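You operate a simulated robot arm through the tools that you are given. There is no shell and no other tool.

Carry out the task below with a simulated robot arm. There is one attempt and no reset: what you move stays moved.

## Task
Lift the small grid out, scour the film off the deep tin and fit the grid back.
Fine: the grid waits on the worktop over the green cabinet; black cloth, back where it lay; the tin stands on the teal mat; the grid ends flat on the tin's floor. What is to be rubbed or washed off counts as gone when no trace of it is left.

It is judged by the outcome, as a careful person would: the job done as asked, and still so three seconds after it is handed in. It fails if anything else is knocked over, pushed out of place, dropped, spilled or broken. Flat cloth is picked up by pressing the open fingertips on it (5 to 10 N) and closing them slowly along it; thin cloth reads only 2 to 8 mm in the jaws.

## Robot
A 6-joint arm with a two-finger parallel gripper, fixed in place. Base frame: the origin is at the foot of the arm, x ahead of it, y to its left, z up; the work surface is at about z = 900. Lengths are in mm, angles in rad, forces in N, time in s.
With the tool pointing down near the work surface it reaches from about 240 to 640 mm from the base axis. Its first joint turns from -1.152 to 1.152 rad. Payload 2.7 kg.
The TCP is the grasp point between the finger pads, 23 mm short of the fingertips. In the tool frame z runs along the fingers and y along their closing line. The gripper opens to 94 mm. The fingers are 38 mm wide and 10 mm thick; the gripper's body (54 by 96 mm) begins 39 mm behind the TCP.
Orientation is that of the tool frame in the base frame, as a unit quaternion [w, x, y, z]. With the fingers straight down and closing along the base's y, the tool's x points along the base's -x, its y along +y and its z along -z.

## Interface
- The arm moves only by the tool arm_command. Its argument "targets" is a list of rows, each an object of numbers (a shift or turn left out is 0, a gripper value left out holds the last): "dx", "dy", "dz": the shift along the base's x, y, z in mm; "ax", "ay", "az": the turn, a rotation vector about the base's x, y, z in rad. In form: [{"dx": .., "dy": .., "dz": .., "ax": .., "ay": .., "az": ..}, ...]. A call has 1 to 20 rows; each row shifts and turns the commanded pose from where the row before left it. "claw" is the gripper command, from -1 (shut) to 1 (fully open), values between in proportion, set as the call begins (left out, the last holds). Rows are played at 5 a second. More than 50 mm and 0.15 rad between two rows, or a gripper value outside its range, and nothing of the call is played. A pose out of reach is approached as far as the arm can. The call stops where the force on the tool passes 40 N (or 10 N more than at its start, if that is more) or the arm is blocked; 0.2 s more then pass. Each finger travels about 45 mm/s and halts on what it meets, pressing with about 40 N; the grip force reading is that of the motor and also rises with nothing between the fingers. The clock runs only during rows and for 0.2 s after the last one: add rows that do not move to give the fingers time. The reply holds the time, the measured pose of the TCP, the force on the tool along the base axes, the opening and the grip force, in the units named above and with some noise, with the torque about the TCP (base axes, N m) and any sound that the robot's microphone picked up.
- Cameras (640 x 400 px; columns grow to the right, rows downward): "scene" is fixed at [82.9, -437, 1410]; the picture's right is [0.71, -0.71, 0.00], its down [-0.37, -0.37, -0.85] and it looks along [0.60, 0.60, -0.52] (base axes); focal length 270 px, centre (320, 200). "wrist" rides on the gripper at [86, 16, -74] in the tool frame; the picture's right is [-0.18, 0.98, 0.00], its down [-0.58, -0.11, -0.81] and it looks along [-0.79, -0.15, 0.59] (tool axes); focal length 243 px, centre (320, 200). There is no depth. A picture from a camera that has moved, and an enlarged one, comes with that camera's place and axes in the base frame and with its lens.
- grab_frame(camera): a new picture of that camera. The clock stands still meanwhile.
- zoom(camera, box): a new picture of the part [left, top, right, bottom] of that camera's present view, enlarged. The clock stands still meanwhile.
- sign_off(): hands the job in; it is judged then, once.

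Nothing tells you positions but the pictures and the camera data. Unless the task says otherwise, let go and move clear before handing in.

The tools are called after "Request:" as name(argument=value, ...) on one line, values as JSON. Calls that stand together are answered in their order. arm_command: Moves the arm, as the interface text tells. Its arguments: {"type":"object","properties":{"targets":{"type":"array","items":{"type":"object","properties":{"dx":{"type":"number"},"dy":{"type":"number"},"dz":{"type":"number"},"ax":{"type":"number"},"ay":{"type":"number"},"az":{"type":"number"}}}},"claw":{"type":"number"}},"required":["targets"]} The other tools are called the same way: grab_frame (camera) takes a picture; zoom (camera, box) takes an enlarged picture of a part of a camera's view; sign_off () hands the job in.

At the start:

```text
time: 0.0
eef_pos: [387.5, 84.0, 1248.8]
tcp_rot: [0.0, 0.0, 1.0, 0.0]
ft_force: [0.0, -0.2, 0.1]
torque: [0.01, 0.02, 0.0]
finger_gap: 93.9
grasp_force: 0.0
```

scene: 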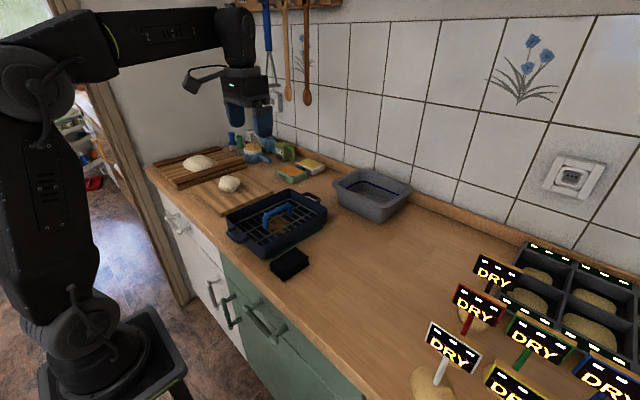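
wrist: 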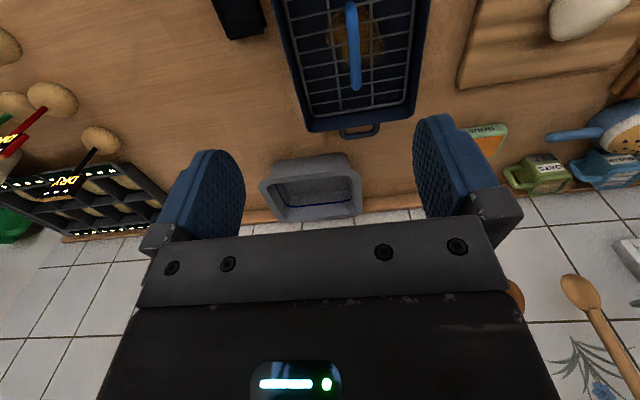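

I see a dark blue tin with a grid and blue handle inside it, a black cloth to its front-right, a grey basin near the wall and sponges. I'll take a closer look at each before moving.

Request:
zoom(camera="scene", box=[200, 150, 360, 250])

Request:
zoom(camera="scene", box=[220, 200, 420, 325])

Request:
zoom(camera="wrist", box=[200, 0, 456, 160])

Request:
zoom(camera="scene", box=[140, 100, 340, 225])

```text
4.00 times, centred on (280, 200) of scene
camera zoom: at [82.9, -437.0, 1410.0], right [0.71, -0.71, 0.0], down [-0.37, -0.37, -0.85], along [0.6, 0.6, -0.52], focal length 1080 px, centre (480, 200)
```

zoom: 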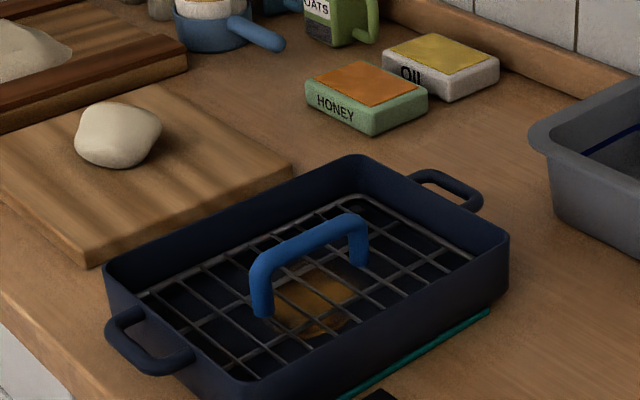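

```text
3.20 times, centred on (320, 262) of scene
camera zoom: at [82.9, -437.0, 1410.0], right [0.71, -0.71, 0.0], down [-0.37, -0.37, -0.85], along [0.6, 0.6, -0.52], focal length 864 px, centre (320, 0)
```

zoom: 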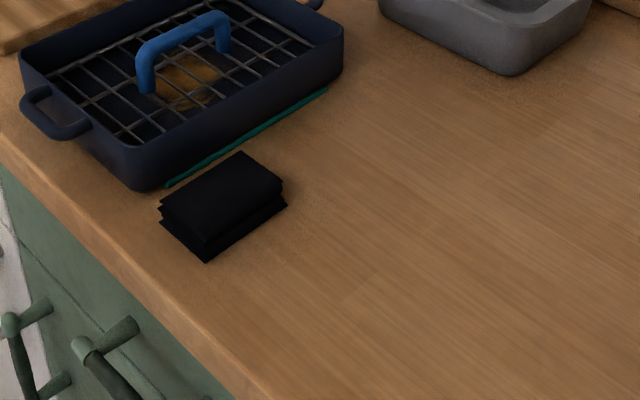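

```text
2.50 times, centred on (328, 80) of wrist
camera zoom: at [300.3, 100.3, 1322.1], right [0.18, 0.98, 0.0], down [0.58, -0.11, 0.81], along [0.79, -0.15, -0.59], focal length 606 px, centre (300, 500)
```

zoom: 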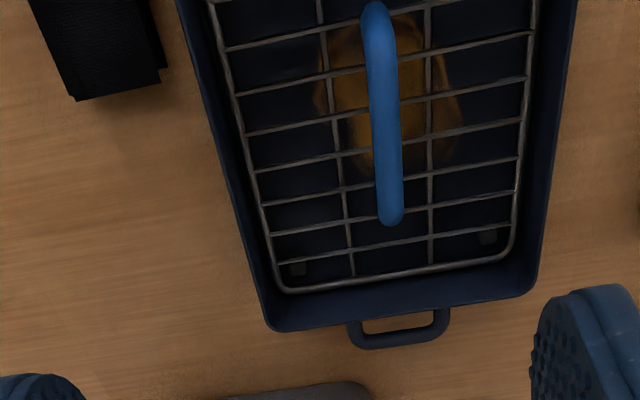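

```text
3.20 times, centred on (240, 162) of scene
camera zoom: at [82.9, -437.0, 1410.0], right [0.71, -0.71, 0.0], down [-0.37, -0.37, -0.85], along [0.6, 0.6, -0.52], focal length 864 px, centre (576, 320)
```

zoom: 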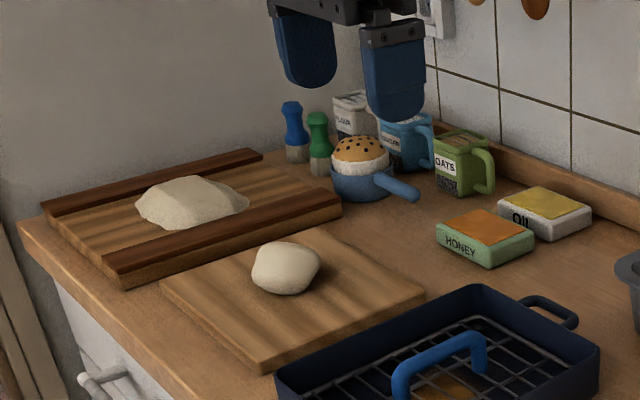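

The tin (rim about 230 x 180 mm, centred near x=455, y=115) holds a grid with a bar handle along x at y≈119 and z≈965. The black cloth is a folded stack near (383, -28). I'll hover over the handle for a closer look and check the worktop over the green cabinet.

Request:
zoom(camera="scene", box=[200, 240, 456, 400])

Request:
arm_command(targets=[{"dx": 15, "dy": 9, "dz": -40}, {"dx": 15, "dy": 9, "dz": -40}, {"dx": 15, "dy": 9, "dz": -40}, {"dx": 10, "dy": 8, "dz": -20}], claw=1)

Request:
grab_frame(camera="wrist")

Request:
grab_frame(camera="scene")

```text
2.50 times, centred on (328, 320) of scene
camera zoom: at [82.9, -437.0, 1410.0], right [0.71, -0.71, 0.0], down [-0.37, -0.37, -0.85], along [0.6, 0.6, -0.52], focal length 675 px, centre (300, -100)
```

zoom: 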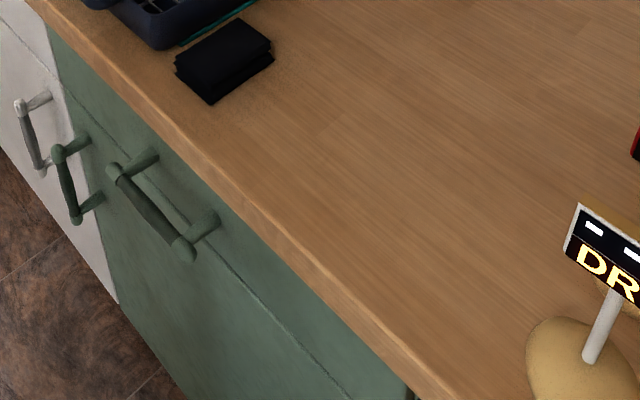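

```text
time: 1.0
eef_pos: [442.7, 121.1, 1108.8]
tcp_rot: [0.002, 0.0, 1.0, 0.001]
ft_force: [-0.3, 1.0, 0.4]
torque: [0.0, 0.02, 0.04]
finger_gap: 94.2
grasp_force: 0.0
```

```text
taken
camera wrist: at [355.8, 136.9, 1183.1], right [0.18, 0.98, 0.0], down [0.58, -0.11, 0.81], along [0.79, -0.15, -0.59], focal length 243 px, centre (320, 200)
```

wrist: 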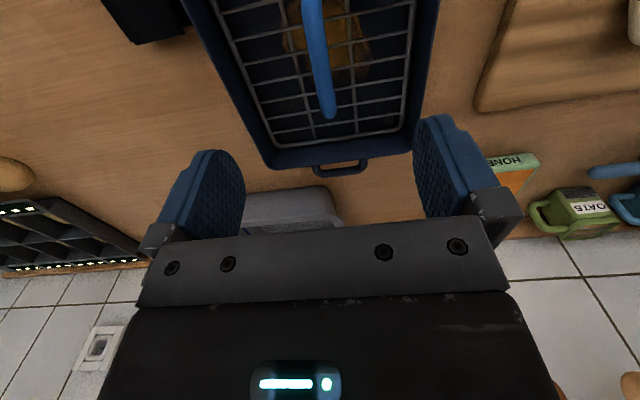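

```text
taken
```

scene: 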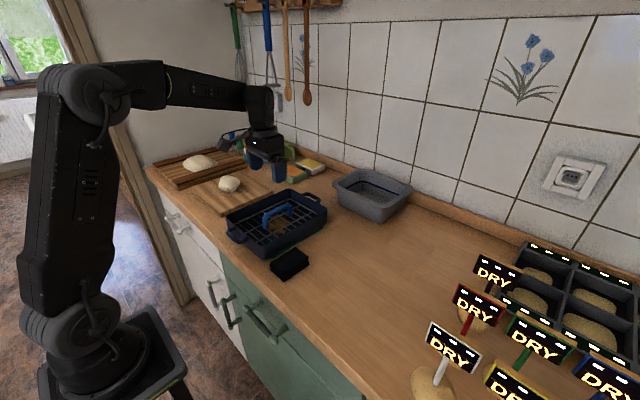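

The arm is over the tin and the handle bar runs along x at y≈118, reaching to x≈504. I'll zoom in on the grid's layout and bar heights before descending.

Request:
zoom(camera="wrist", box=[180, 0, 452, 170])

Request:
zoom(camera="scene", box=[220, 180, 340, 255])

```text
2.35 times, centred on (316, 85) of wrist
camera zoom: at [355.8, 136.9, 1183.1], right [0.18, 0.98, 0.0], down [0.58, -0.11, 0.81], along [0.79, -0.15, -0.59], focal length 571 px, centre (329, 471)
```

zoom: 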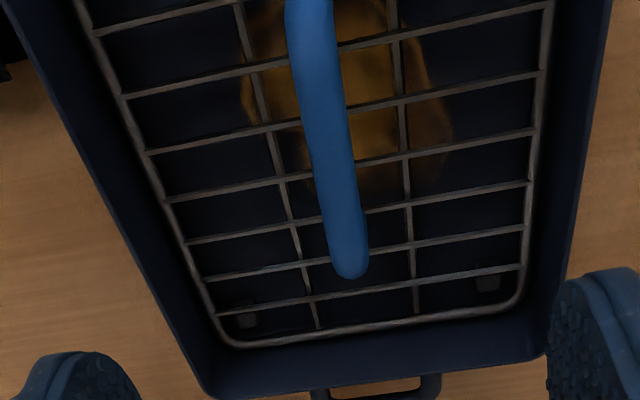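

```text
5.33 times, centred on (280, 218) of scene
camera zoom: at [82.9, -437.0, 1410.0], right [0.71, -0.71, 0.0], down [-0.37, -0.37, -0.85], along [0.6, 0.6, -0.52], focal length 1441 px, centre (533, 107)
```

zoom: 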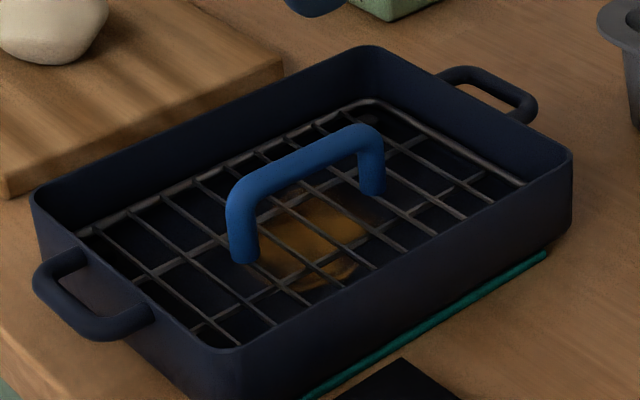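

The handle spans about x=409–504, its top is near z≈968 and the grid plane near z≈928. I'll descend over its centre (457, 118) in two steps with the jaws partly open.

Request:
arm_command(targets=[{"dx": 7, "dy": -1, "dz": -35}, {"dx": 7.5, "dy": 0, "dz": -35}, {"dx": 0, "dy": 0, "dz": -29}, {}], claw=0.3)

Request:
grab_frame(camera="wrist")

Request:
zoom(camera="scene", box=[220, 160, 348, 240])

```text
time: 2.0
eef_pos: [455.3, 117.9, 1010.0]
tcp_rot: [0.0, 0.0, 1.0, -0.001]
ft_force: [0.4, 0.8, -0.7]
torque: [0.02, 0.01, 0.0]
finger_gap: 61.0
grasp_force: 0.2
```

```text
taken
camera wrist: at [368.8, 134.0, 1083.0], right [0.18, 0.98, 0.0], down [0.58, -0.11, 0.81], along [0.79, -0.15, -0.59], focal length 243 px, centre (320, 200)
```

wrist: 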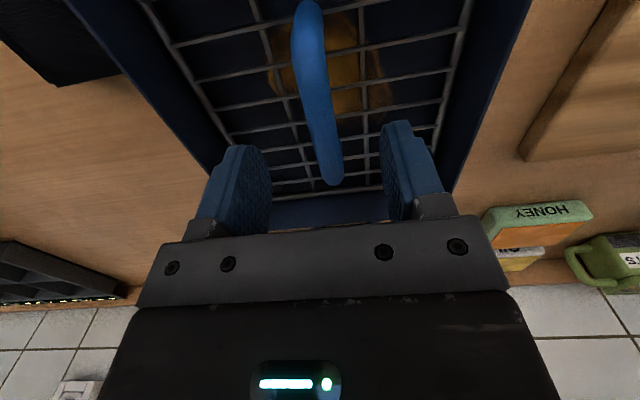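

```text
5.00 times, centred on (284, 200) of scene
camera zoom: at [82.9, -437.0, 1410.0], right [0.71, -0.71, 0.0], down [-0.37, -0.37, -0.85], along [0.6, 0.6, -0.52], focal length 1351 px, centre (500, 200)
```

zoom: 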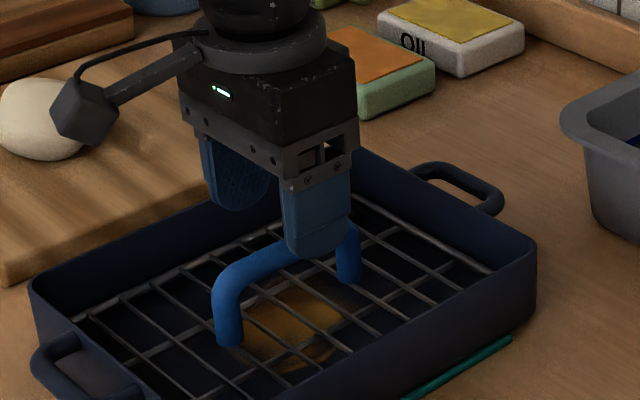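

The fingers straddle the handle. I'll descend to TCP z≈960 and close.

Request:
arm_command(targets=[{"dz": -20}, {"dz": -20}, {"dz": -10}, {}])

Request:
zoom(camera="scene", box=[220, 160, 348, 240])

Request:
grab_frame(camera="wrist")

```text
time: 3.0
eef_pos: [455.7, 117.5, 959.3]
tcp_rot: [0.0, 0.0, 1.0, 0.0]
ft_force: [-0.1, -0.2, 0.3]
torque: [0.0, -0.02, 0.0]
finger_gap: 61.2
grasp_force: 0.1
```

```text
5.00 times, centred on (284, 200) of scene
camera zoom: at [82.9, -437.0, 1410.0], right [0.71, -0.71, 0.0], down [-0.37, -0.37, -0.85], along [0.6, 0.6, -0.52], focal length 1351 px, centre (500, 200)
```

zoom: 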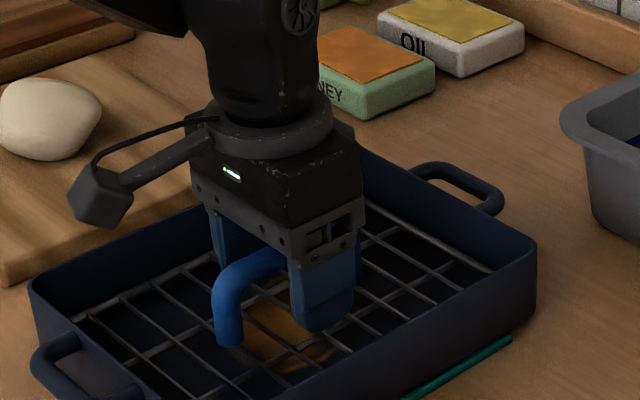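

```text
taken
camera wrist: at [369.2, 134.1, 1032.7], right [0.18, 0.98, 0.0], down [0.58, -0.11, 0.81], along [0.79, -0.15, -0.59], focal length 243 px, centre (320, 200)
```

wrist: 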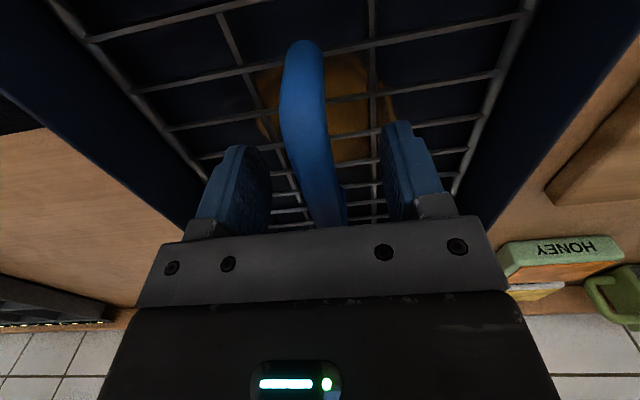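

The jaws are around the bar with no contact yet. I'll close them now.

Request:
arm_command(targets=[{}, {}, {}, {}, {}], claw=-1)

Request:
grab_frame(camera="wrist")

Request:
zoom(camera="scene", box=[220, 160, 348, 240])

```text
time: 4.2
eef_pos: [456.6, 118.6, 958.4]
tcp_rot: [0.0, -0.001, 1.0, 0.0]
ft_force: [-0.2, 0.7, 0.2]
torque: [0.06, -0.04, 0.04]
finger_gap: 15.3
grasp_force: 40.1
```

```text
taken
camera wrist: at [369.3, 134.2, 1032.9], right [0.18, 0.98, 0.0], down [0.58, -0.11, 0.81], along [0.79, -0.15, -0.59], focal length 243 px, centre (320, 200)
```

wrist: 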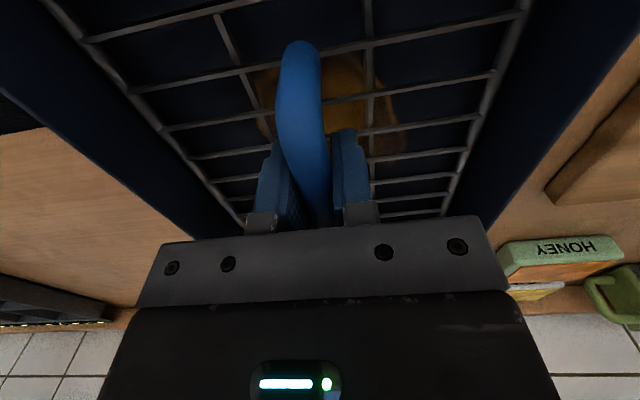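

```text
5.00 times, centred on (284, 200) of scene
camera zoom: at [82.9, -437.0, 1410.0], right [0.71, -0.71, 0.0], down [-0.37, -0.37, -0.85], along [0.6, 0.6, -0.52], focal length 1351 px, centre (500, 200)
```

zoom: 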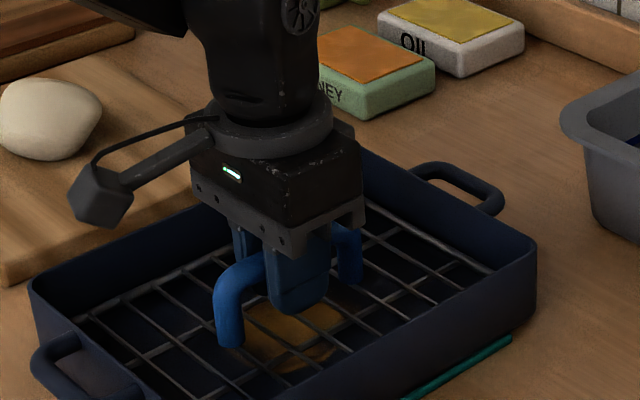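

The bar is gripped (15.3 mm) at commanded pose (457, 118, 959.8). I'll lift straight up slowly, watching for any snag.

Request:
arm_command(targets=[{"dz": 5}, {"dz": 5}, {"dz": 10}, {"dz": 15}, {"dz": 20}, {"dz": 20}, {}])

Request:
zoom(camera="scene", box=[200, 150, 360, 250])

```text
time: 5.8
eef_pos: [457.3, 120.2, 1033.9]
tcp_rot: [-0.001, 0.001, 1.0, 0.0]
ft_force: [0.5, -0.6, -3.4]
torque: [-0.01, 0.0, 0.0]
finger_gap: 15.4
grasp_force: 40.1
```

```text
4.00 times, centred on (280, 200) of scene
camera zoom: at [83.0, -437.0, 1410.0], right [0.71, -0.71, 0.0], down [-0.37, -0.37, -0.85], along [0.6, 0.6, -0.52], focal length 1080 px, centre (480, 200)
```

zoom: 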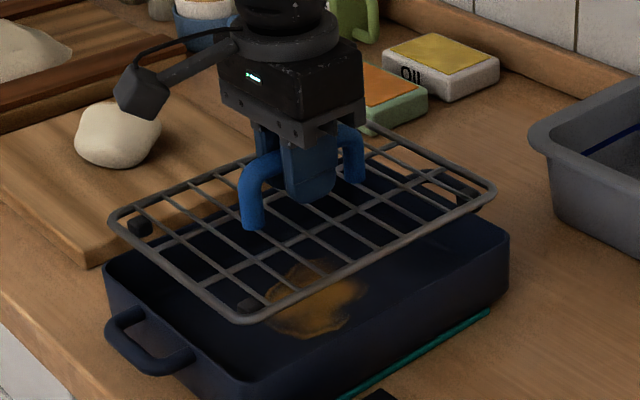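

The grid came out cleanly and the brown film on the tin's floor is visible. I'll raise further and carry the grid to free worktop over the green cabinet, around (450, -180), then look.

Request:
arm_command(targets=[{"dz": 18}, {"dz": 18}, {"dy": -15}, {"dy": -28}, {"dx": -1, "dy": -30}, {"dx": -1, "dy": -30}, {"dx": -1, "dy": -30}, {"dx": -1, "dy": -30}, {"dx": -1, "dy": -30}, {"dx": -1, "dy": -30}, {"dx": -1, "dy": -30}, {"dy": -28}, {"dy": -17}, {}, {}])

Request:
grab_frame(camera="scene")

Request:
grab_frame(camera="wrist")

```text
time: 9.0
eef_pos: [448.8, -180.0, 1070.2]
tcp_rot: [0.0, 0.0, 1.0, 0.0]
ft_force: [-0.7, -0.1, -3.9]
torque: [0.01, 0.02, 0.01]
finger_gap: 15.3
grasp_force: 39.8
```

```text
taken
```

scene: 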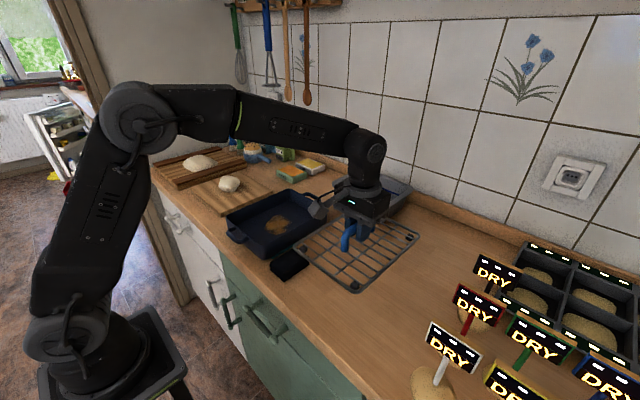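

```text
taken
camera wrist: at [362.4, -164.3, 1144.0], right [0.18, 0.98, 0.0], down [0.58, -0.11, 0.81], along [0.79, -0.15, -0.59], focal length 243 px, centre (320, 200)
```

wrist: 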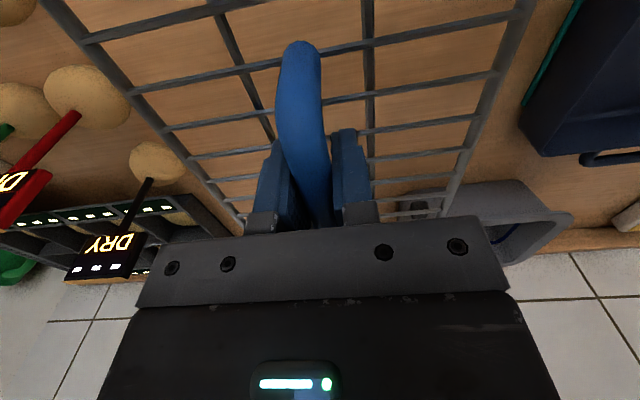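

The grid hangs level over free worktop. I'll shift another 30 mm to the right for cloth clearance and descend, stepping slowly near contact.

Request:
arm_command(targets=[{"dy": -15}, {"dy": -15}, {"dz": -20}, {"dz": -25}, {"dz": -25}, {"dz": -15}, {"dz": -10}, {}])

Request:
zoom(camera="scene", box=[240, 180, 464, 320])

```text
time: 10.8
eef_pos: [448.4, -209.6, 974.4]
tcp_rot: [-0.001, 0.0, 1.0, 0.0]
ft_force: [0.2, -0.3, -2.8]
torque: [0.03, 0.02, 0.02]
finger_gap: 15.2
grasp_force: 39.9
```

```text
2.86 times, centred on (352, 250) of scene
camera zoom: at [83.0, -437.0, 1410.0], right [0.71, -0.71, 0.0], down [-0.37, -0.37, -0.85], along [0.6, 0.6, -0.52], focal length 772 px, centre (229, 57)
```

zoom: 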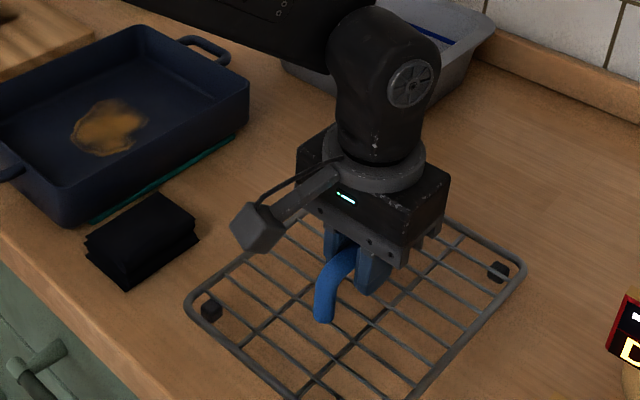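

The feet are still just above the wood. I'll creep down and watch the force.

Request:
arm_command(targets=[{"dz": -4}, {"dz": -4}, {"dz": -4}, {"dz": -3}, {}])

```text
time: 12.0
eef_pos: [450.6, -209.2, 959.5]
tcp_rot: [0.0, -0.001, 1.0, 0.0]
ft_force: [0.2, -0.1, -3.4]
torque: [0.02, 0.03, -0.01]
finger_gap: 15.2
grasp_force: 40.2
```

Request:
arm_command(targets=[{"dz": -2}, {"dz": -2}, {"dz": -1}, {}])

Request:
zoom(camera="scene", box=[290, 200, 450, 300])

```text
time: 13.0
eef_pos: [451.2, -210.1, 953.3]
tcp_rot: [0.0, -0.001, 1.0, 0.001]
ft_force: [0.7, 0.2, -2.7]
torque: [0.0, 0.03, -0.01]
finger_gap: 15.1
grasp_force: 39.8
```

```text
4.00 times, centred on (370, 250) of scene
camera zoom: at [83.0, -437.0, 1410.0], right [0.71, -0.71, 0.0], down [-0.37, -0.37, -0.85], along [0.6, 0.6, -0.52], focal length 1080 px, centre (120, 0)
```

zoom: 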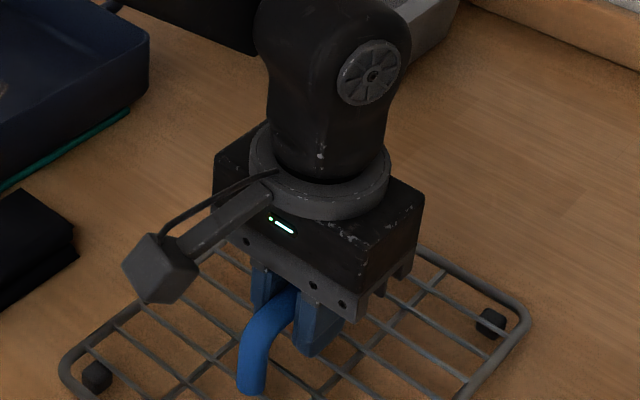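

The grid is close above the wood, with no contact yet at z≈954. I'll keep creeping down 1 mm at a time.

Request:
arm_command(targets=[{"dz": -1}, {"dz": -1}, {"dz": -1}, {}])

```text
time: 14.0
eef_pos: [449.3, -208.6, 951.1]
tcp_rot: [0.0, 0.0, 1.0, 0.0]
ft_force: [-0.1, 0.0, -3.0]
torque: [-0.01, 0.04, -0.02]
finger_gap: 15.6
grasp_force: 39.6
```

Request:
arm_command(targets=[{"dz": -1}, {"dz": -1}, {"dz": -1}, {}])

```text
time: 15.0
eef_pos: [449.9, -209.8, 948.4]
tcp_rot: [0.0, 0.0, 1.0, 0.0]
ft_force: [0.4, 0.4, -3.4]
torque: [0.0, 0.0, -0.01]
finger_gap: 15.2
grasp_force: 40.1
```

Request:
arm_command(targets=[{"dz": -1}, {"dz": -1}, {}])

Request:
zoom(camera="scene", box=[290, 240, 450, 340])

```text
time: 15.8
eef_pos: [450.8, -208.7, 950.2]
tcp_rot: [0.0, 0.0, 1.0, 0.0]
ft_force: [1.4, 2.9, 8.1]
torque: [-0.01, 0.98, -0.07]
finger_gap: 15.3
grasp_force: 39.8
```

```text
4.00 times, centred on (370, 290) of scene
camera zoom: at [82.9, -436.9, 1410.0], right [0.71, -0.71, 0.0], down [-0.37, -0.37, -0.85], along [0.6, 0.6, -0.52], focal length 1080 px, centre (120, -160)
```

zoom: 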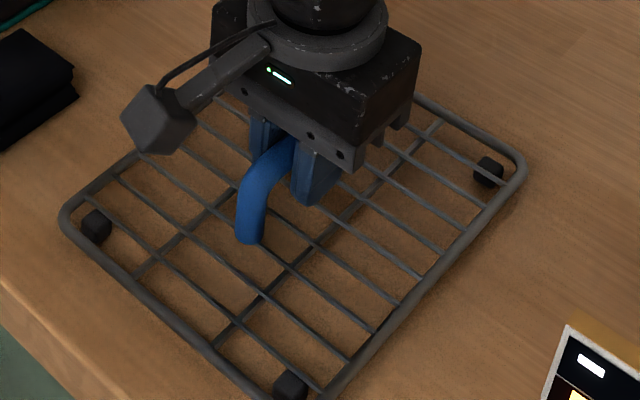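

Contact was felt at about z≈949 (8 N). I'll ease up half a millimetre and open the jaws to release the grid.

Request:
arm_command(targets=[{"dz": 0.6}, {}])

Request:
arm_command(targets=[{}, {}, {}, {}, {}], claw=0.2)

Request:
grab_frame(camera="wrist")

Request:
zoom(camera="scene", box=[290, 220, 450, 320])

```text
time: 16.4
eef_pos: [448.8, -208.8, 947.7]
tcp_rot: [0.0, 0.0, 1.0, 0.0]
ft_force: [-0.2, 1.5, 3.5]
torque: [0.01, -0.45, 0.05]
finger_gap: 15.3
grasp_force: 40.3
```

```text
time: 17.6
eef_pos: [448.6, -208.8, 947.3]
tcp_rot: [0.0, 0.0, 1.0, 0.0]
ft_force: [0.1, 0.8, 0.7]
torque: [0.03, -0.04, -0.05]
finger_gap: 56.5
grasp_force: 0.0
```

```text
taken
camera wrist: at [362.7, -193.8, 1022.0], right [0.18, 0.98, 0.0], down [0.58, -0.11, 0.81], along [0.79, -0.15, -0.59], focal length 243 px, centre (320, 200)
```

wrist: 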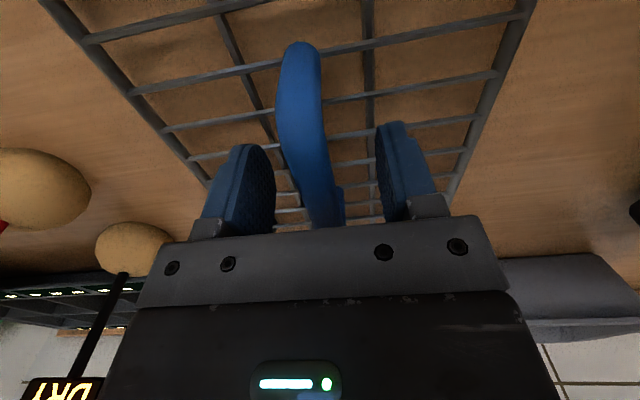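

```text
4.00 times, centred on (370, 270) of scene
camera zoom: at [82.9, -437.0, 1410.0], right [0.71, -0.71, 0.0], down [-0.37, -0.37, -0.85], along [0.6, 0.6, -0.52], focal length 1080 px, centre (120, -80)
```

zoom: 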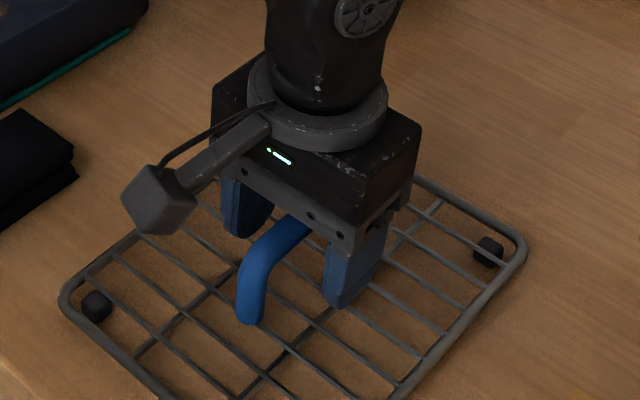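

The grid is released and stands on the worktop. I'll rise clear and move to look at the black cloth.

Request:
arm_command(targets=[{"dz": 20}, {"dz": 30}, {"dz": 40}, {"dz": 40}, {"dx": -15, "dy": 40, "dz": 10}, {"dx": -15, "dy": 45}, {"dx": -20, "dy": 45}, {"dx": -20, "dy": 40}, {"dx": -10, "dy": 12}, {}])

Request:
grab_frame(camera="wrist")

Request:
grab_frame(camera="scene")

```text
time: 19.8
eef_pos: [371.9, -29.4, 1087.3]
tcp_rot: [0.0, 0.0, 1.0, 0.0]
ft_force: [0.6, 0.0, 0.6]
torque: [0.0, 0.0, 0.0]
finger_gap: 56.4
grasp_force: 0.1
```

```text
taken
camera wrist: at [284.6, -13.7, 1160.7], right [0.18, 0.98, 0.0], down [0.58, -0.11, 0.81], along [0.79, -0.15, -0.59], focal length 243 px, centre (320, 200)
```

wrist: 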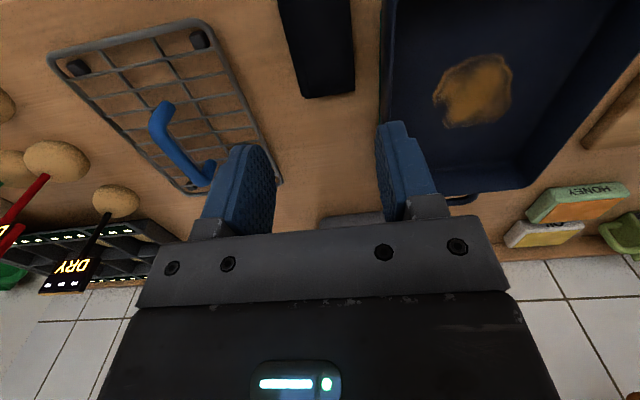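

```text
taken
```

scene: 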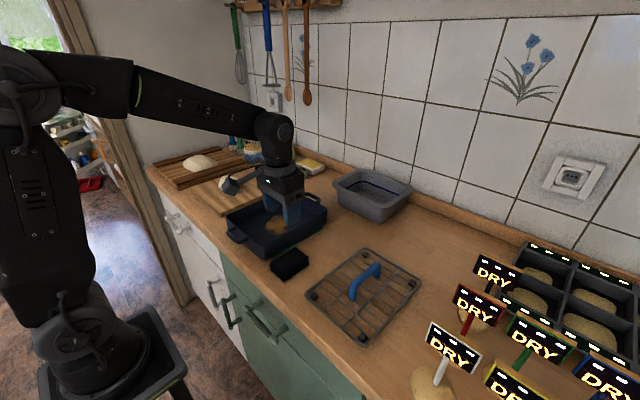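

The grid rests flat on the worktop, well clear of everything. I'll take detailed zooms of the cloth stack and the film.

Request:
zoom(camera="wrist", box=[240, 0, 432, 120])

Request:
zoom(camera="scene", box=[250, 235, 330, 285])

Request:
zoom(camera="wrist", box=[370, 0, 640, 169])

```text
3.33 times, centred on (336, 60) of wrist
camera zoom: at [284.6, -13.7, 1160.7], right [0.18, 0.98, 0.0], down [0.58, -0.11, 0.81], along [0.79, -0.15, -0.59], focal length 809 px, centre (267, 667)
```

zoom: 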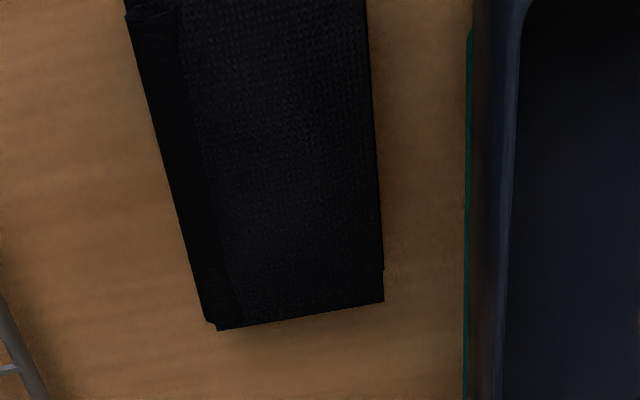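

```text
8.00 times, centred on (290, 260) of scene
camera zoom: at [82.9, -437.0, 1410.0], right [0.71, -0.71, 0.0], down [-0.37, -0.37, -0.85], along [0.6, 0.6, -0.52], focal length 2161 px, centre (560, -280)
```

zoom: 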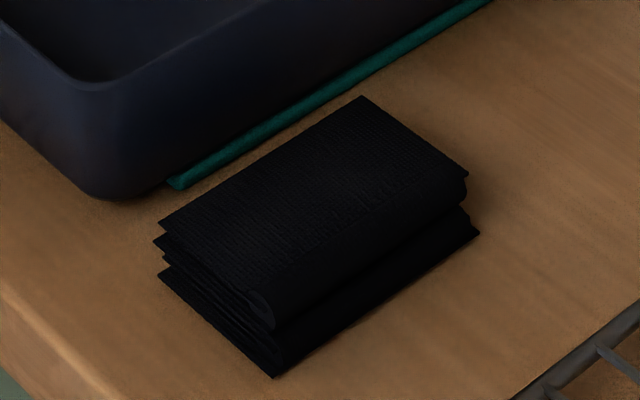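

```text
2.37 times, centred on (505, 84) of wrist
camera zoom: at [284.6, -13.7, 1160.7], right [0.18, 0.98, 0.0], down [0.58, -0.11, 0.81], along [0.79, -0.15, -0.59], focal length 574 px, centre (-118, 473)
```

zoom: 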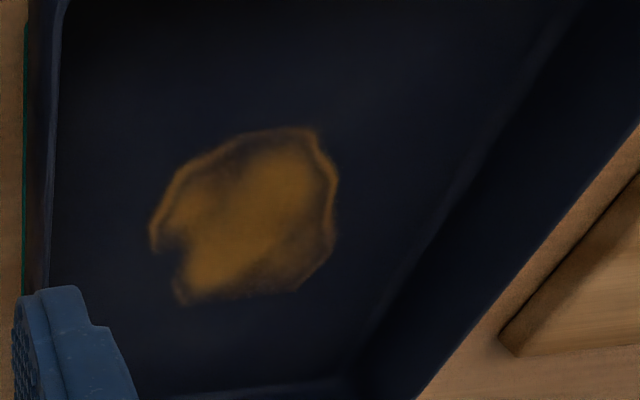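

The cloth stack spans about x 342–426, y −56 to −1, and is about 26 mm tall, with 28 mm of space to the tin. I'll straddle it across its 57 mm width, stopping first above it with a 72 mm opening.

Request:
arm_command(targets=[{"dx": 7, "dy": -0.5, "dz": -30}, {"dx": 7, "dz": -40}, {"dz": -30}, {}], claw=0.532)

Request:
grab_frame(camera="wrist")

Request:
zoom(camera="scene", box=[220, 190, 364, 280])

```text
time: 20.8
eef_pos: [383.5, -29.4, 986.7]
tcp_rot: [0.001, 0.0, 1.0, 0.0]
ft_force: [0.0, -0.6, -0.5]
torque: [0.01, -0.02, -0.01]
finger_gap: 72.1
grasp_force: 0.1
```

```text
taken
camera wrist: at [296.5, -15.0, 1060.2], right [0.18, 0.98, 0.0], down [0.58, -0.11, 0.81], along [0.79, -0.15, -0.59], focal length 243 px, centre (320, 200)
```

wrist: 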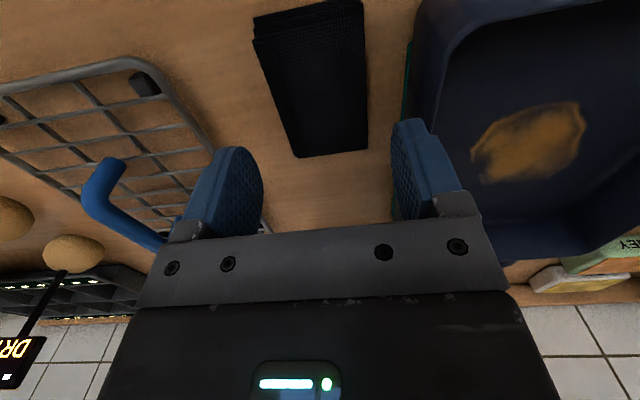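

```text
4.44 times, centred on (292, 235) of scene
camera zoom: at [82.9, -437.0, 1410.0], right [0.71, -0.71, 0.0], down [-0.37, -0.37, -0.85], along [0.6, 0.6, -0.52], focal length 1201 px, centre (444, 44)
```

zoom: 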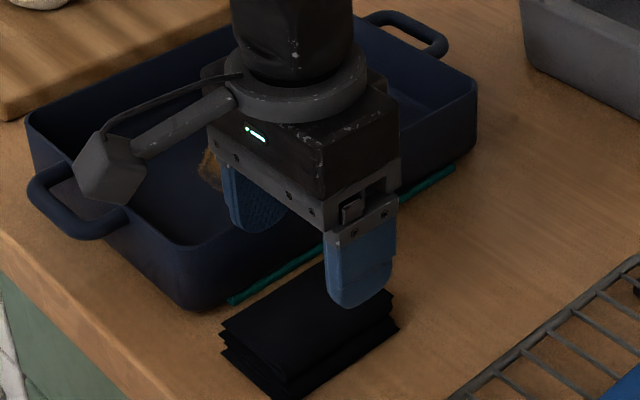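

The fingers line up on both sides of the stack. I'll descend slowly to TCP z≈931, tips about 8 mm above the wood.

Request:
arm_command(targets=[{"dz": -15}, {"dz": -15}, {"dz": -10}, {"dz": -10}, {"dz": -7.4}, {}])

Request:
grab_frame(camera="wrist")

Request:
zoom(camera="scene", box=[220, 190, 364, 280])

```text
time: 22.2
eef_pos: [382.9, -28.4, 930.0]
tcp_rot: [0.002, -0.001, 1.0, 0.001]
ft_force: [0.7, 0.5, 0.6]
torque: [0.03, -0.02, 0.01]
finger_gap: 71.9
grasp_force: 0.2
```

```text
taken
camera wrist: at [296.8, -12.6, 1003.3], right [0.18, 0.98, 0.0], down [0.58, -0.11, 0.81], along [0.79, -0.15, -0.59], focal length 243 px, centre (320, 200)
```

wrist: 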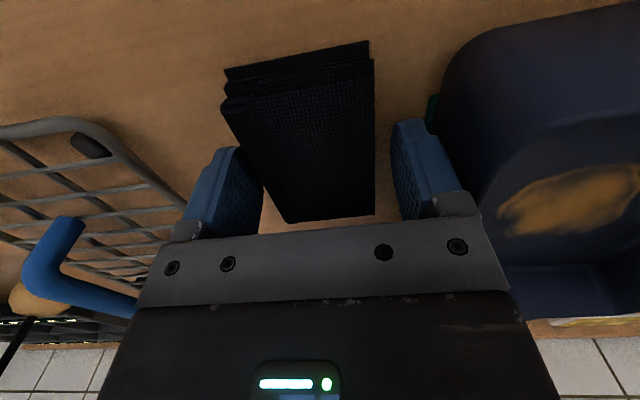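

```text
4.44 times, centred on (292, 235) of scene
camera zoom: at [82.9, -437.0, 1410.0], right [0.71, -0.71, 0.0], down [-0.37, -0.37, -0.85], along [0.6, 0.6, -0.52], focal length 1201 px, centre (444, 44)
```

zoom: 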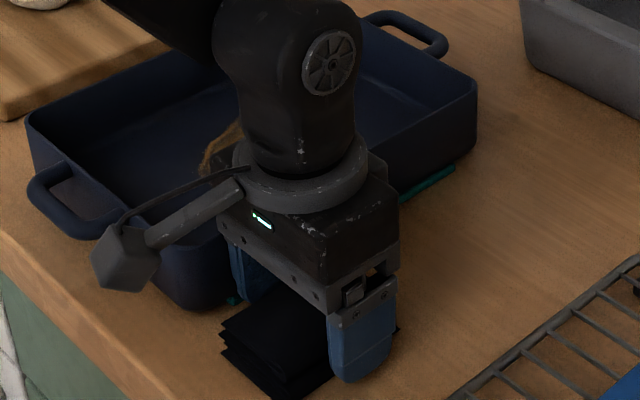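

The stack sits between the fingers. I'll close in small stages to see how it reacts.

Request:
arm_command(targets=[{}, {}], claw=0.28)

Request:
arm_command(targets=[{}, {}], claw=0.18)

Request:
grab_frame(camera="wrist")

```text
time: 22.8
eef_pos: [384.4, -28.6, 929.2]
tcp_rot: [0.0, 0.0, 1.0, -0.001]
ft_force: [-0.1, -0.7, -0.6]
torque: [0.01, 0.0, 0.04]
finger_gap: 60.0
grasp_force: 0.0
```

```text
time: 23.4
eef_pos: [383.5, -28.2, 930.6]
tcp_rot: [0.0, 0.0, 1.0, 0.001]
ft_force: [-0.2, -0.4, 0.2]
torque: [0.0, 0.02, -0.02]
finger_gap: 57.2
grasp_force: 39.9
```

```text
taken
camera wrist: at [296.8, -12.7, 1003.5], right [0.18, 0.98, 0.0], down [0.58, -0.11, 0.81], along [0.79, -0.15, -0.59], focal length 243 px, centre (320, 200)
```

wrist: 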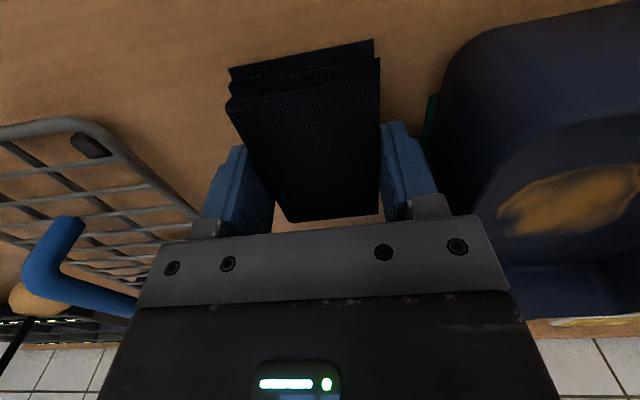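

The stack holds firm at 57 mm with 40 N. I'll lift slightly and check that the whole stack comes along.

Request:
arm_command(targets=[{}, {"dz": 5}, {"dz": 15}, {"dz": 30}, {"dz": 30}, {"dz": 30}, {}], claw=-0.1)

Request:
grab_frame(camera="wrist")

Request:
zoom(camera="scene", box=[220, 170, 380, 270])

```text
time: 25.0
eef_pos: [384.7, -28.1, 1040.6]
tcp_rot: [0.0, 0.001, 1.0, 0.0]
ft_force: [1.3, -0.2, -0.1]
torque: [0.0, 0.0, 0.0]
finger_gap: 56.8
grasp_force: 39.9
```

```text
taken
camera wrist: at [298.4, -12.8, 1115.0], right [0.18, 0.98, 0.0], down [0.58, -0.11, 0.81], along [0.79, -0.15, -0.59], focal length 243 px, centre (320, 200)
```

wrist: 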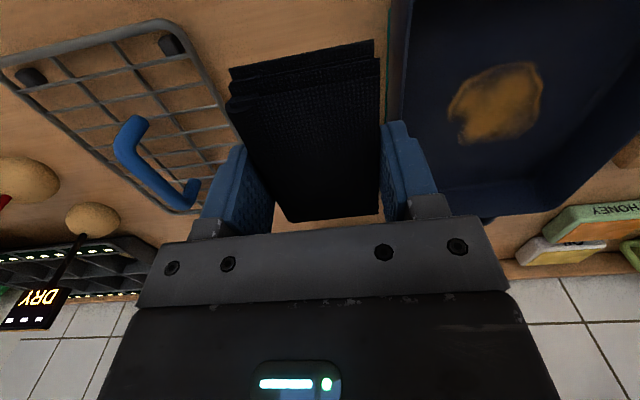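

```text
4.00 times, centred on (300, 220) of scene
camera zoom: at [82.9, -437.0, 1410.0], right [0.71, -0.71, 0.0], down [-0.37, -0.37, -0.85], along [0.6, 0.6, -0.52], focal length 1080 px, centre (400, 120)
```

zoom: 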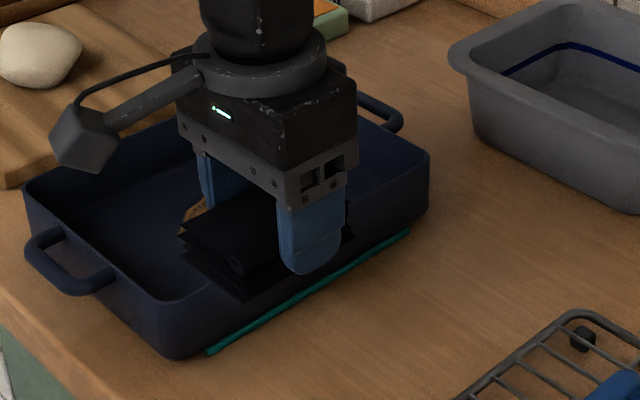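

The whole stack is in hand. I'll carry it over the film (460, 125) and come down to just above the tin's floor.

Request:
arm_command(targets=[{"dx": 8, "dy": 15}, {"dx": 14, "dy": 28}, {"dx": 14, "dy": 30}, {"dx": 14, "dy": 30}, {"dx": 14, "dy": 28}, {"dx": 12, "dy": 22.5}, {}, {"dz": -20}, {"dz": -25}, {"dz": -20}, {"dz": -15}, {"dz": -10}, {}])

Request:
grab_frame(camera="wrist")

Request:
zoom(camera="scene", box=[210, 160, 354, 250])

```text
time: 27.8
eef_pos: [460.9, 125.7, 951.5]
tcp_rot: [0.001, 0.0, 1.0, 0.0]
ft_force: [0.1, 0.1, -0.3]
torque: [0.0, -0.01, 0.01]
finger_gap: 57.0
grasp_force: 39.9
```

```text
taken
camera wrist: at [372.3, 141.1, 1024.9], right [0.18, 0.98, 0.0], down [0.58, -0.11, 0.81], along [0.79, -0.15, -0.59], focal length 243 px, centre (320, 200)
```

wrist: 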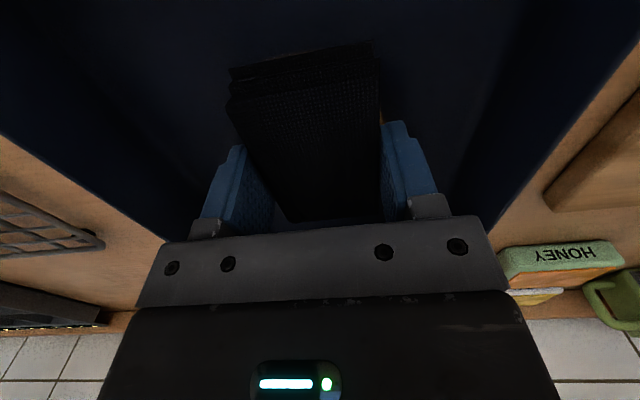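

```text
4.44 times, centred on (282, 205) of scene
camera zoom: at [82.9, -437.0, 1410.0], right [0.71, -0.71, 0.0], down [-0.37, -0.37, -0.85], along [0.6, 0.6, -0.52], focal length 1201 px, centre (489, 178)
```

zoom: 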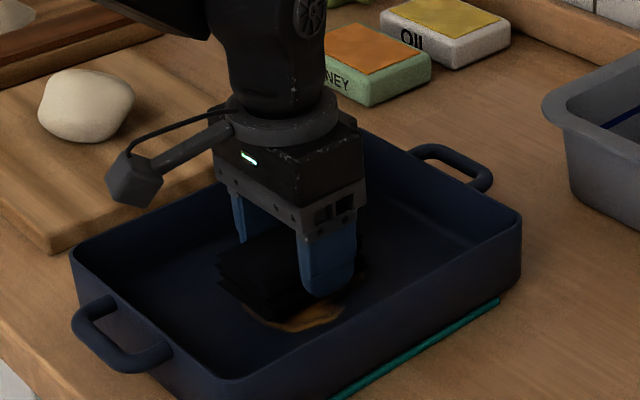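

The cloth is over the film, about 9 mm above the floor. I'll creep down until it touches.

Request:
arm_command(targets=[{"dz": -2}, {"dz": -2}, {"dz": -1}, {"dz": -1}, {}])

```text
time: 29.0
eef_pos: [459.2, 124.9, 945.2]
tcp_rot: [0.0, 0.0, 1.0, -0.001]
ft_force: [-0.6, 0.0, -0.8]
torque: [0.01, 0.0, 0.03]
finger_gap: 56.8
grasp_force: 39.7
```

Request:
arm_command(targets=[{"dz": -1}, {"dz": -1}, {}])

Request:
arm_command(targets=[{"dz": -0.5}, {"dz": -0.5}, {}])

```text
time: 29.8
eef_pos: [459.2, 126.1, 942.3]
tcp_rot: [-0.001, 0.0, 1.0, 0.0]
ft_force: [0.4, 0.1, 0.2]
torque: [-0.01, 0.0, 0.01]
finger_gap: 57.1
grasp_force: 39.9
```

```text
time: 30.6
eef_pos: [458.5, 126.2, 941.6]
tcp_rot: [0.0, 0.001, 1.0, 0.0]
ft_force: [0.0, -0.4, 0.2]
torque: [0.01, 0.0, -0.01]
finger_gap: 56.9
grasp_force: 40.1
```

Request:
arm_command(targets=[{"dz": -0.5}, {"dz": -0.5}, {}])

Request:
arm_command(targets=[{"dz": -0.5}, {"dz": -0.3}, {}])

```text
time: 31.4
eef_pos: [459.9, 125.9, 940.0]
tcp_rot: [0.0, 0.0, 1.0, 0.0]
ft_force: [0.0, 0.0, -0.2]
torque: [0.01, 0.0, 0.02]
finger_gap: 56.9
grasp_force: 39.9
```

```text
time: 32.2
eef_pos: [460.3, 125.4, 940.5]
tcp_rot: [0.0, -0.001, 1.0, 0.0]
ft_force: [-2.0, -0.4, 9.1]
torque: [-0.02, 0.27, 0.01]
finger_gap: 57.1
grasp_force: 40.1
```

Contact at z≈940 with about 9 N. I'll make a gentle first stroke along x and check force and tin position.

Request:
arm_command(targets=[{"dx": 8}, {"dx": 10}, {"dx": 7}, {"dx": -8}, {"dx": -12}, {"dx": -12}, {"dx": -12}, {"dx": -6}, {"dx": 8}, {"dx": 10}, {"dx": 7}, {}])

Request:
zoom(camera="scene", box=[210, 160, 354, 250])

Request:
grab_frame(camera="wrist")

```text
time: 34.8
eef_pos: [458.8, 126.4, 940.1]
tcp_rot: [0.0, 0.0, 1.0, 0.0]
ft_force: [-8.7, -0.1, 18.6]
torque: [-0.01, 0.07, 0.0]
finger_gap: 57.1
grasp_force: 40.0
```

```text
4.44 times, centred on (282, 205) of scene
camera zoom: at [82.4, -437.1, 1410.0], right [0.71, -0.71, 0.0], down [-0.37, -0.37, -0.85], along [0.6, 0.6, -0.52], focal length 1201 px, centre (489, 178)
```

zoom: 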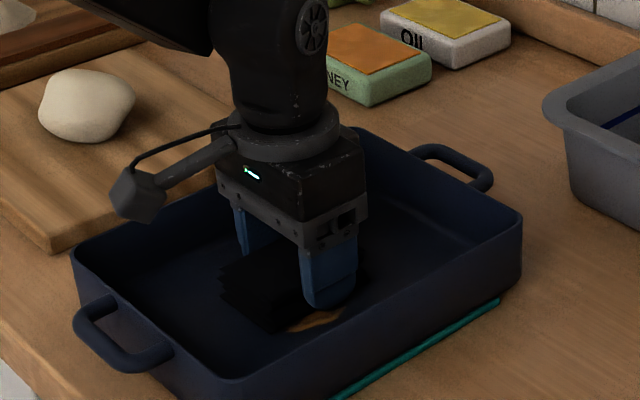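

```text
taken
camera wrist: at [372.4, 140.9, 1014.0], right [0.18, 0.98, 0.0], down [0.58, -0.11, 0.81], along [0.79, -0.15, -0.59], focal length 243 px, centre (320, 200)
```

wrist: 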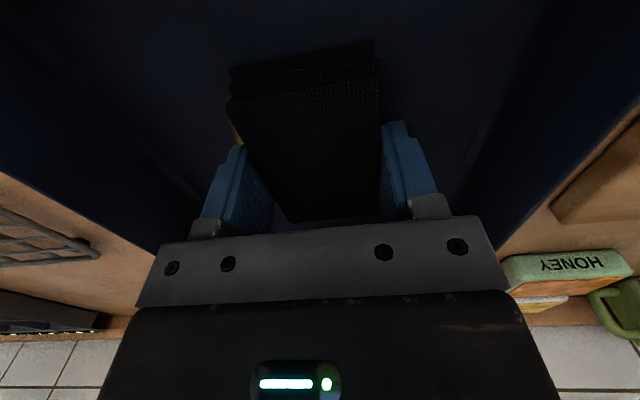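

The tin did not move, but the force rose to 18 N, so I'll ease up slightly. Next come strokes shifted to the right side of the film (y≈103).

Request:
arm_command(targets=[{"dz": 0.4}, {"dy": -8}, {"dy": -8}, {"dy": -6}, {"dx": 10}, {"dx": 10}, {"dx": 8}, {"dx": -10}, {"dx": -12}, {"dx": -12}, {"dx": -12}, {"dx": -10}, {"dx": 10}, {"dx": 10}, {"dx": 8}, {}])

Request:
zoom(camera="scene", box=[210, 160, 354, 250])

```text
time: 38.2
eef_pos: [458.3, 102.8, 939.2]
tcp_rot: [0.0, 0.0, 1.0, 0.0]
ft_force: [-2.0, 1.2, 3.8]
torque: [0.01, 0.03, -0.05]
finger_gap: 57.0
grasp_force: 40.0
```

```text
4.44 times, centred on (282, 205) of scene
camera zoom: at [82.8, -437.0, 1410.0], right [0.71, -0.71, 0.0], down [-0.37, -0.37, -0.85], along [0.6, 0.6, -0.52], focal length 1201 px, centre (489, 178)
```

zoom: 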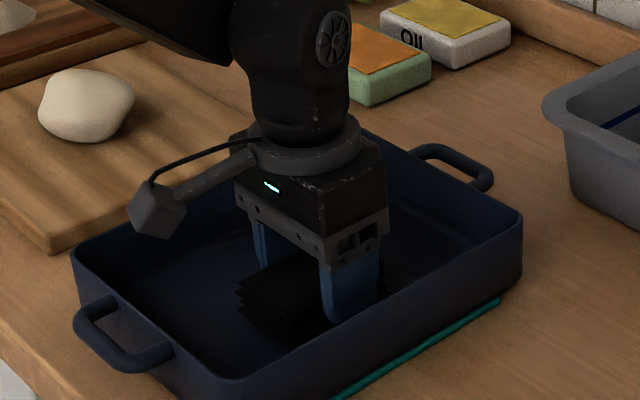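

The force is now 3.8 N, a bit light. I'll lower a quarter millimetre, repeat here, then sweep across to the left side (y≈148).

Request:
arm_command(targets=[{"dz": -0.25}, {"dx": 10}, {"dx": 10}, {"dx": 8}, {"dx": -10}, {"dx": -12}, {"dx": -12}, {"dx": -12}, {"dx": -10}, {"dx": 10}, {"dx": 10}, {"dx": 8}, {}])

Request:
arm_command(targets=[{"dy": 8}, {"dy": 10}, {"dy": 10}, {"dy": 10}, {"dy": 8}, {"dx": 10}, {"dx": 10}, {"dx": 8}, {"dx": -10}, {"dx": -12}, {"dx": -12}, {"dx": -12}, {"dx": -10}, {"dx": 10}, {"dx": 10}, {"dx": 8}, {}])

Request:
zoom(camera="scene", box=[210, 160, 354, 250])

```text
time: 41.0
eef_pos: [461.1, 104.1, 940.0]
tcp_rot: [0.001, 0.0, 1.0, 0.0]
ft_force: [-4.4, 1.1, 10.2]
torque: [0.04, 0.0, 0.03]
finger_gap: 56.9
grasp_force: 39.9
```

```text
time: 44.6
eef_pos: [458.7, 149.0, 939.9]
tcp_rot: [0.0, 0.0, 1.0, 0.0]
ft_force: [-4.7, 0.7, 10.3]
torque: [-0.01, 0.05, -0.01]
finger_gap: 56.8
grasp_force: 40.3
```

```text
4.44 times, centred on (282, 205) of scene
camera zoom: at [82.6, -437.0, 1410.0], right [0.71, -0.71, 0.0], down [-0.37, -0.37, -0.85], along [0.6, 0.6, -0.52], focal length 1201 px, centre (489, 178)
```

zoom: 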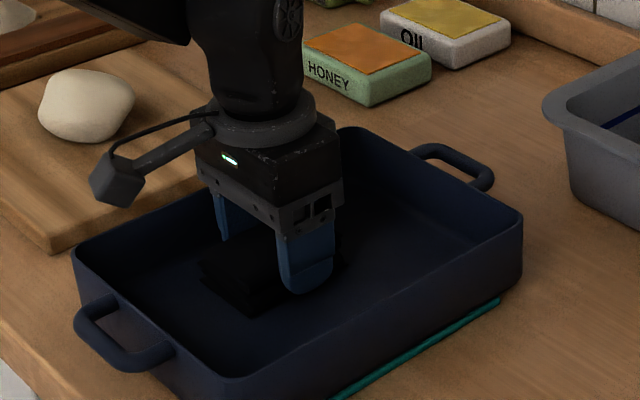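

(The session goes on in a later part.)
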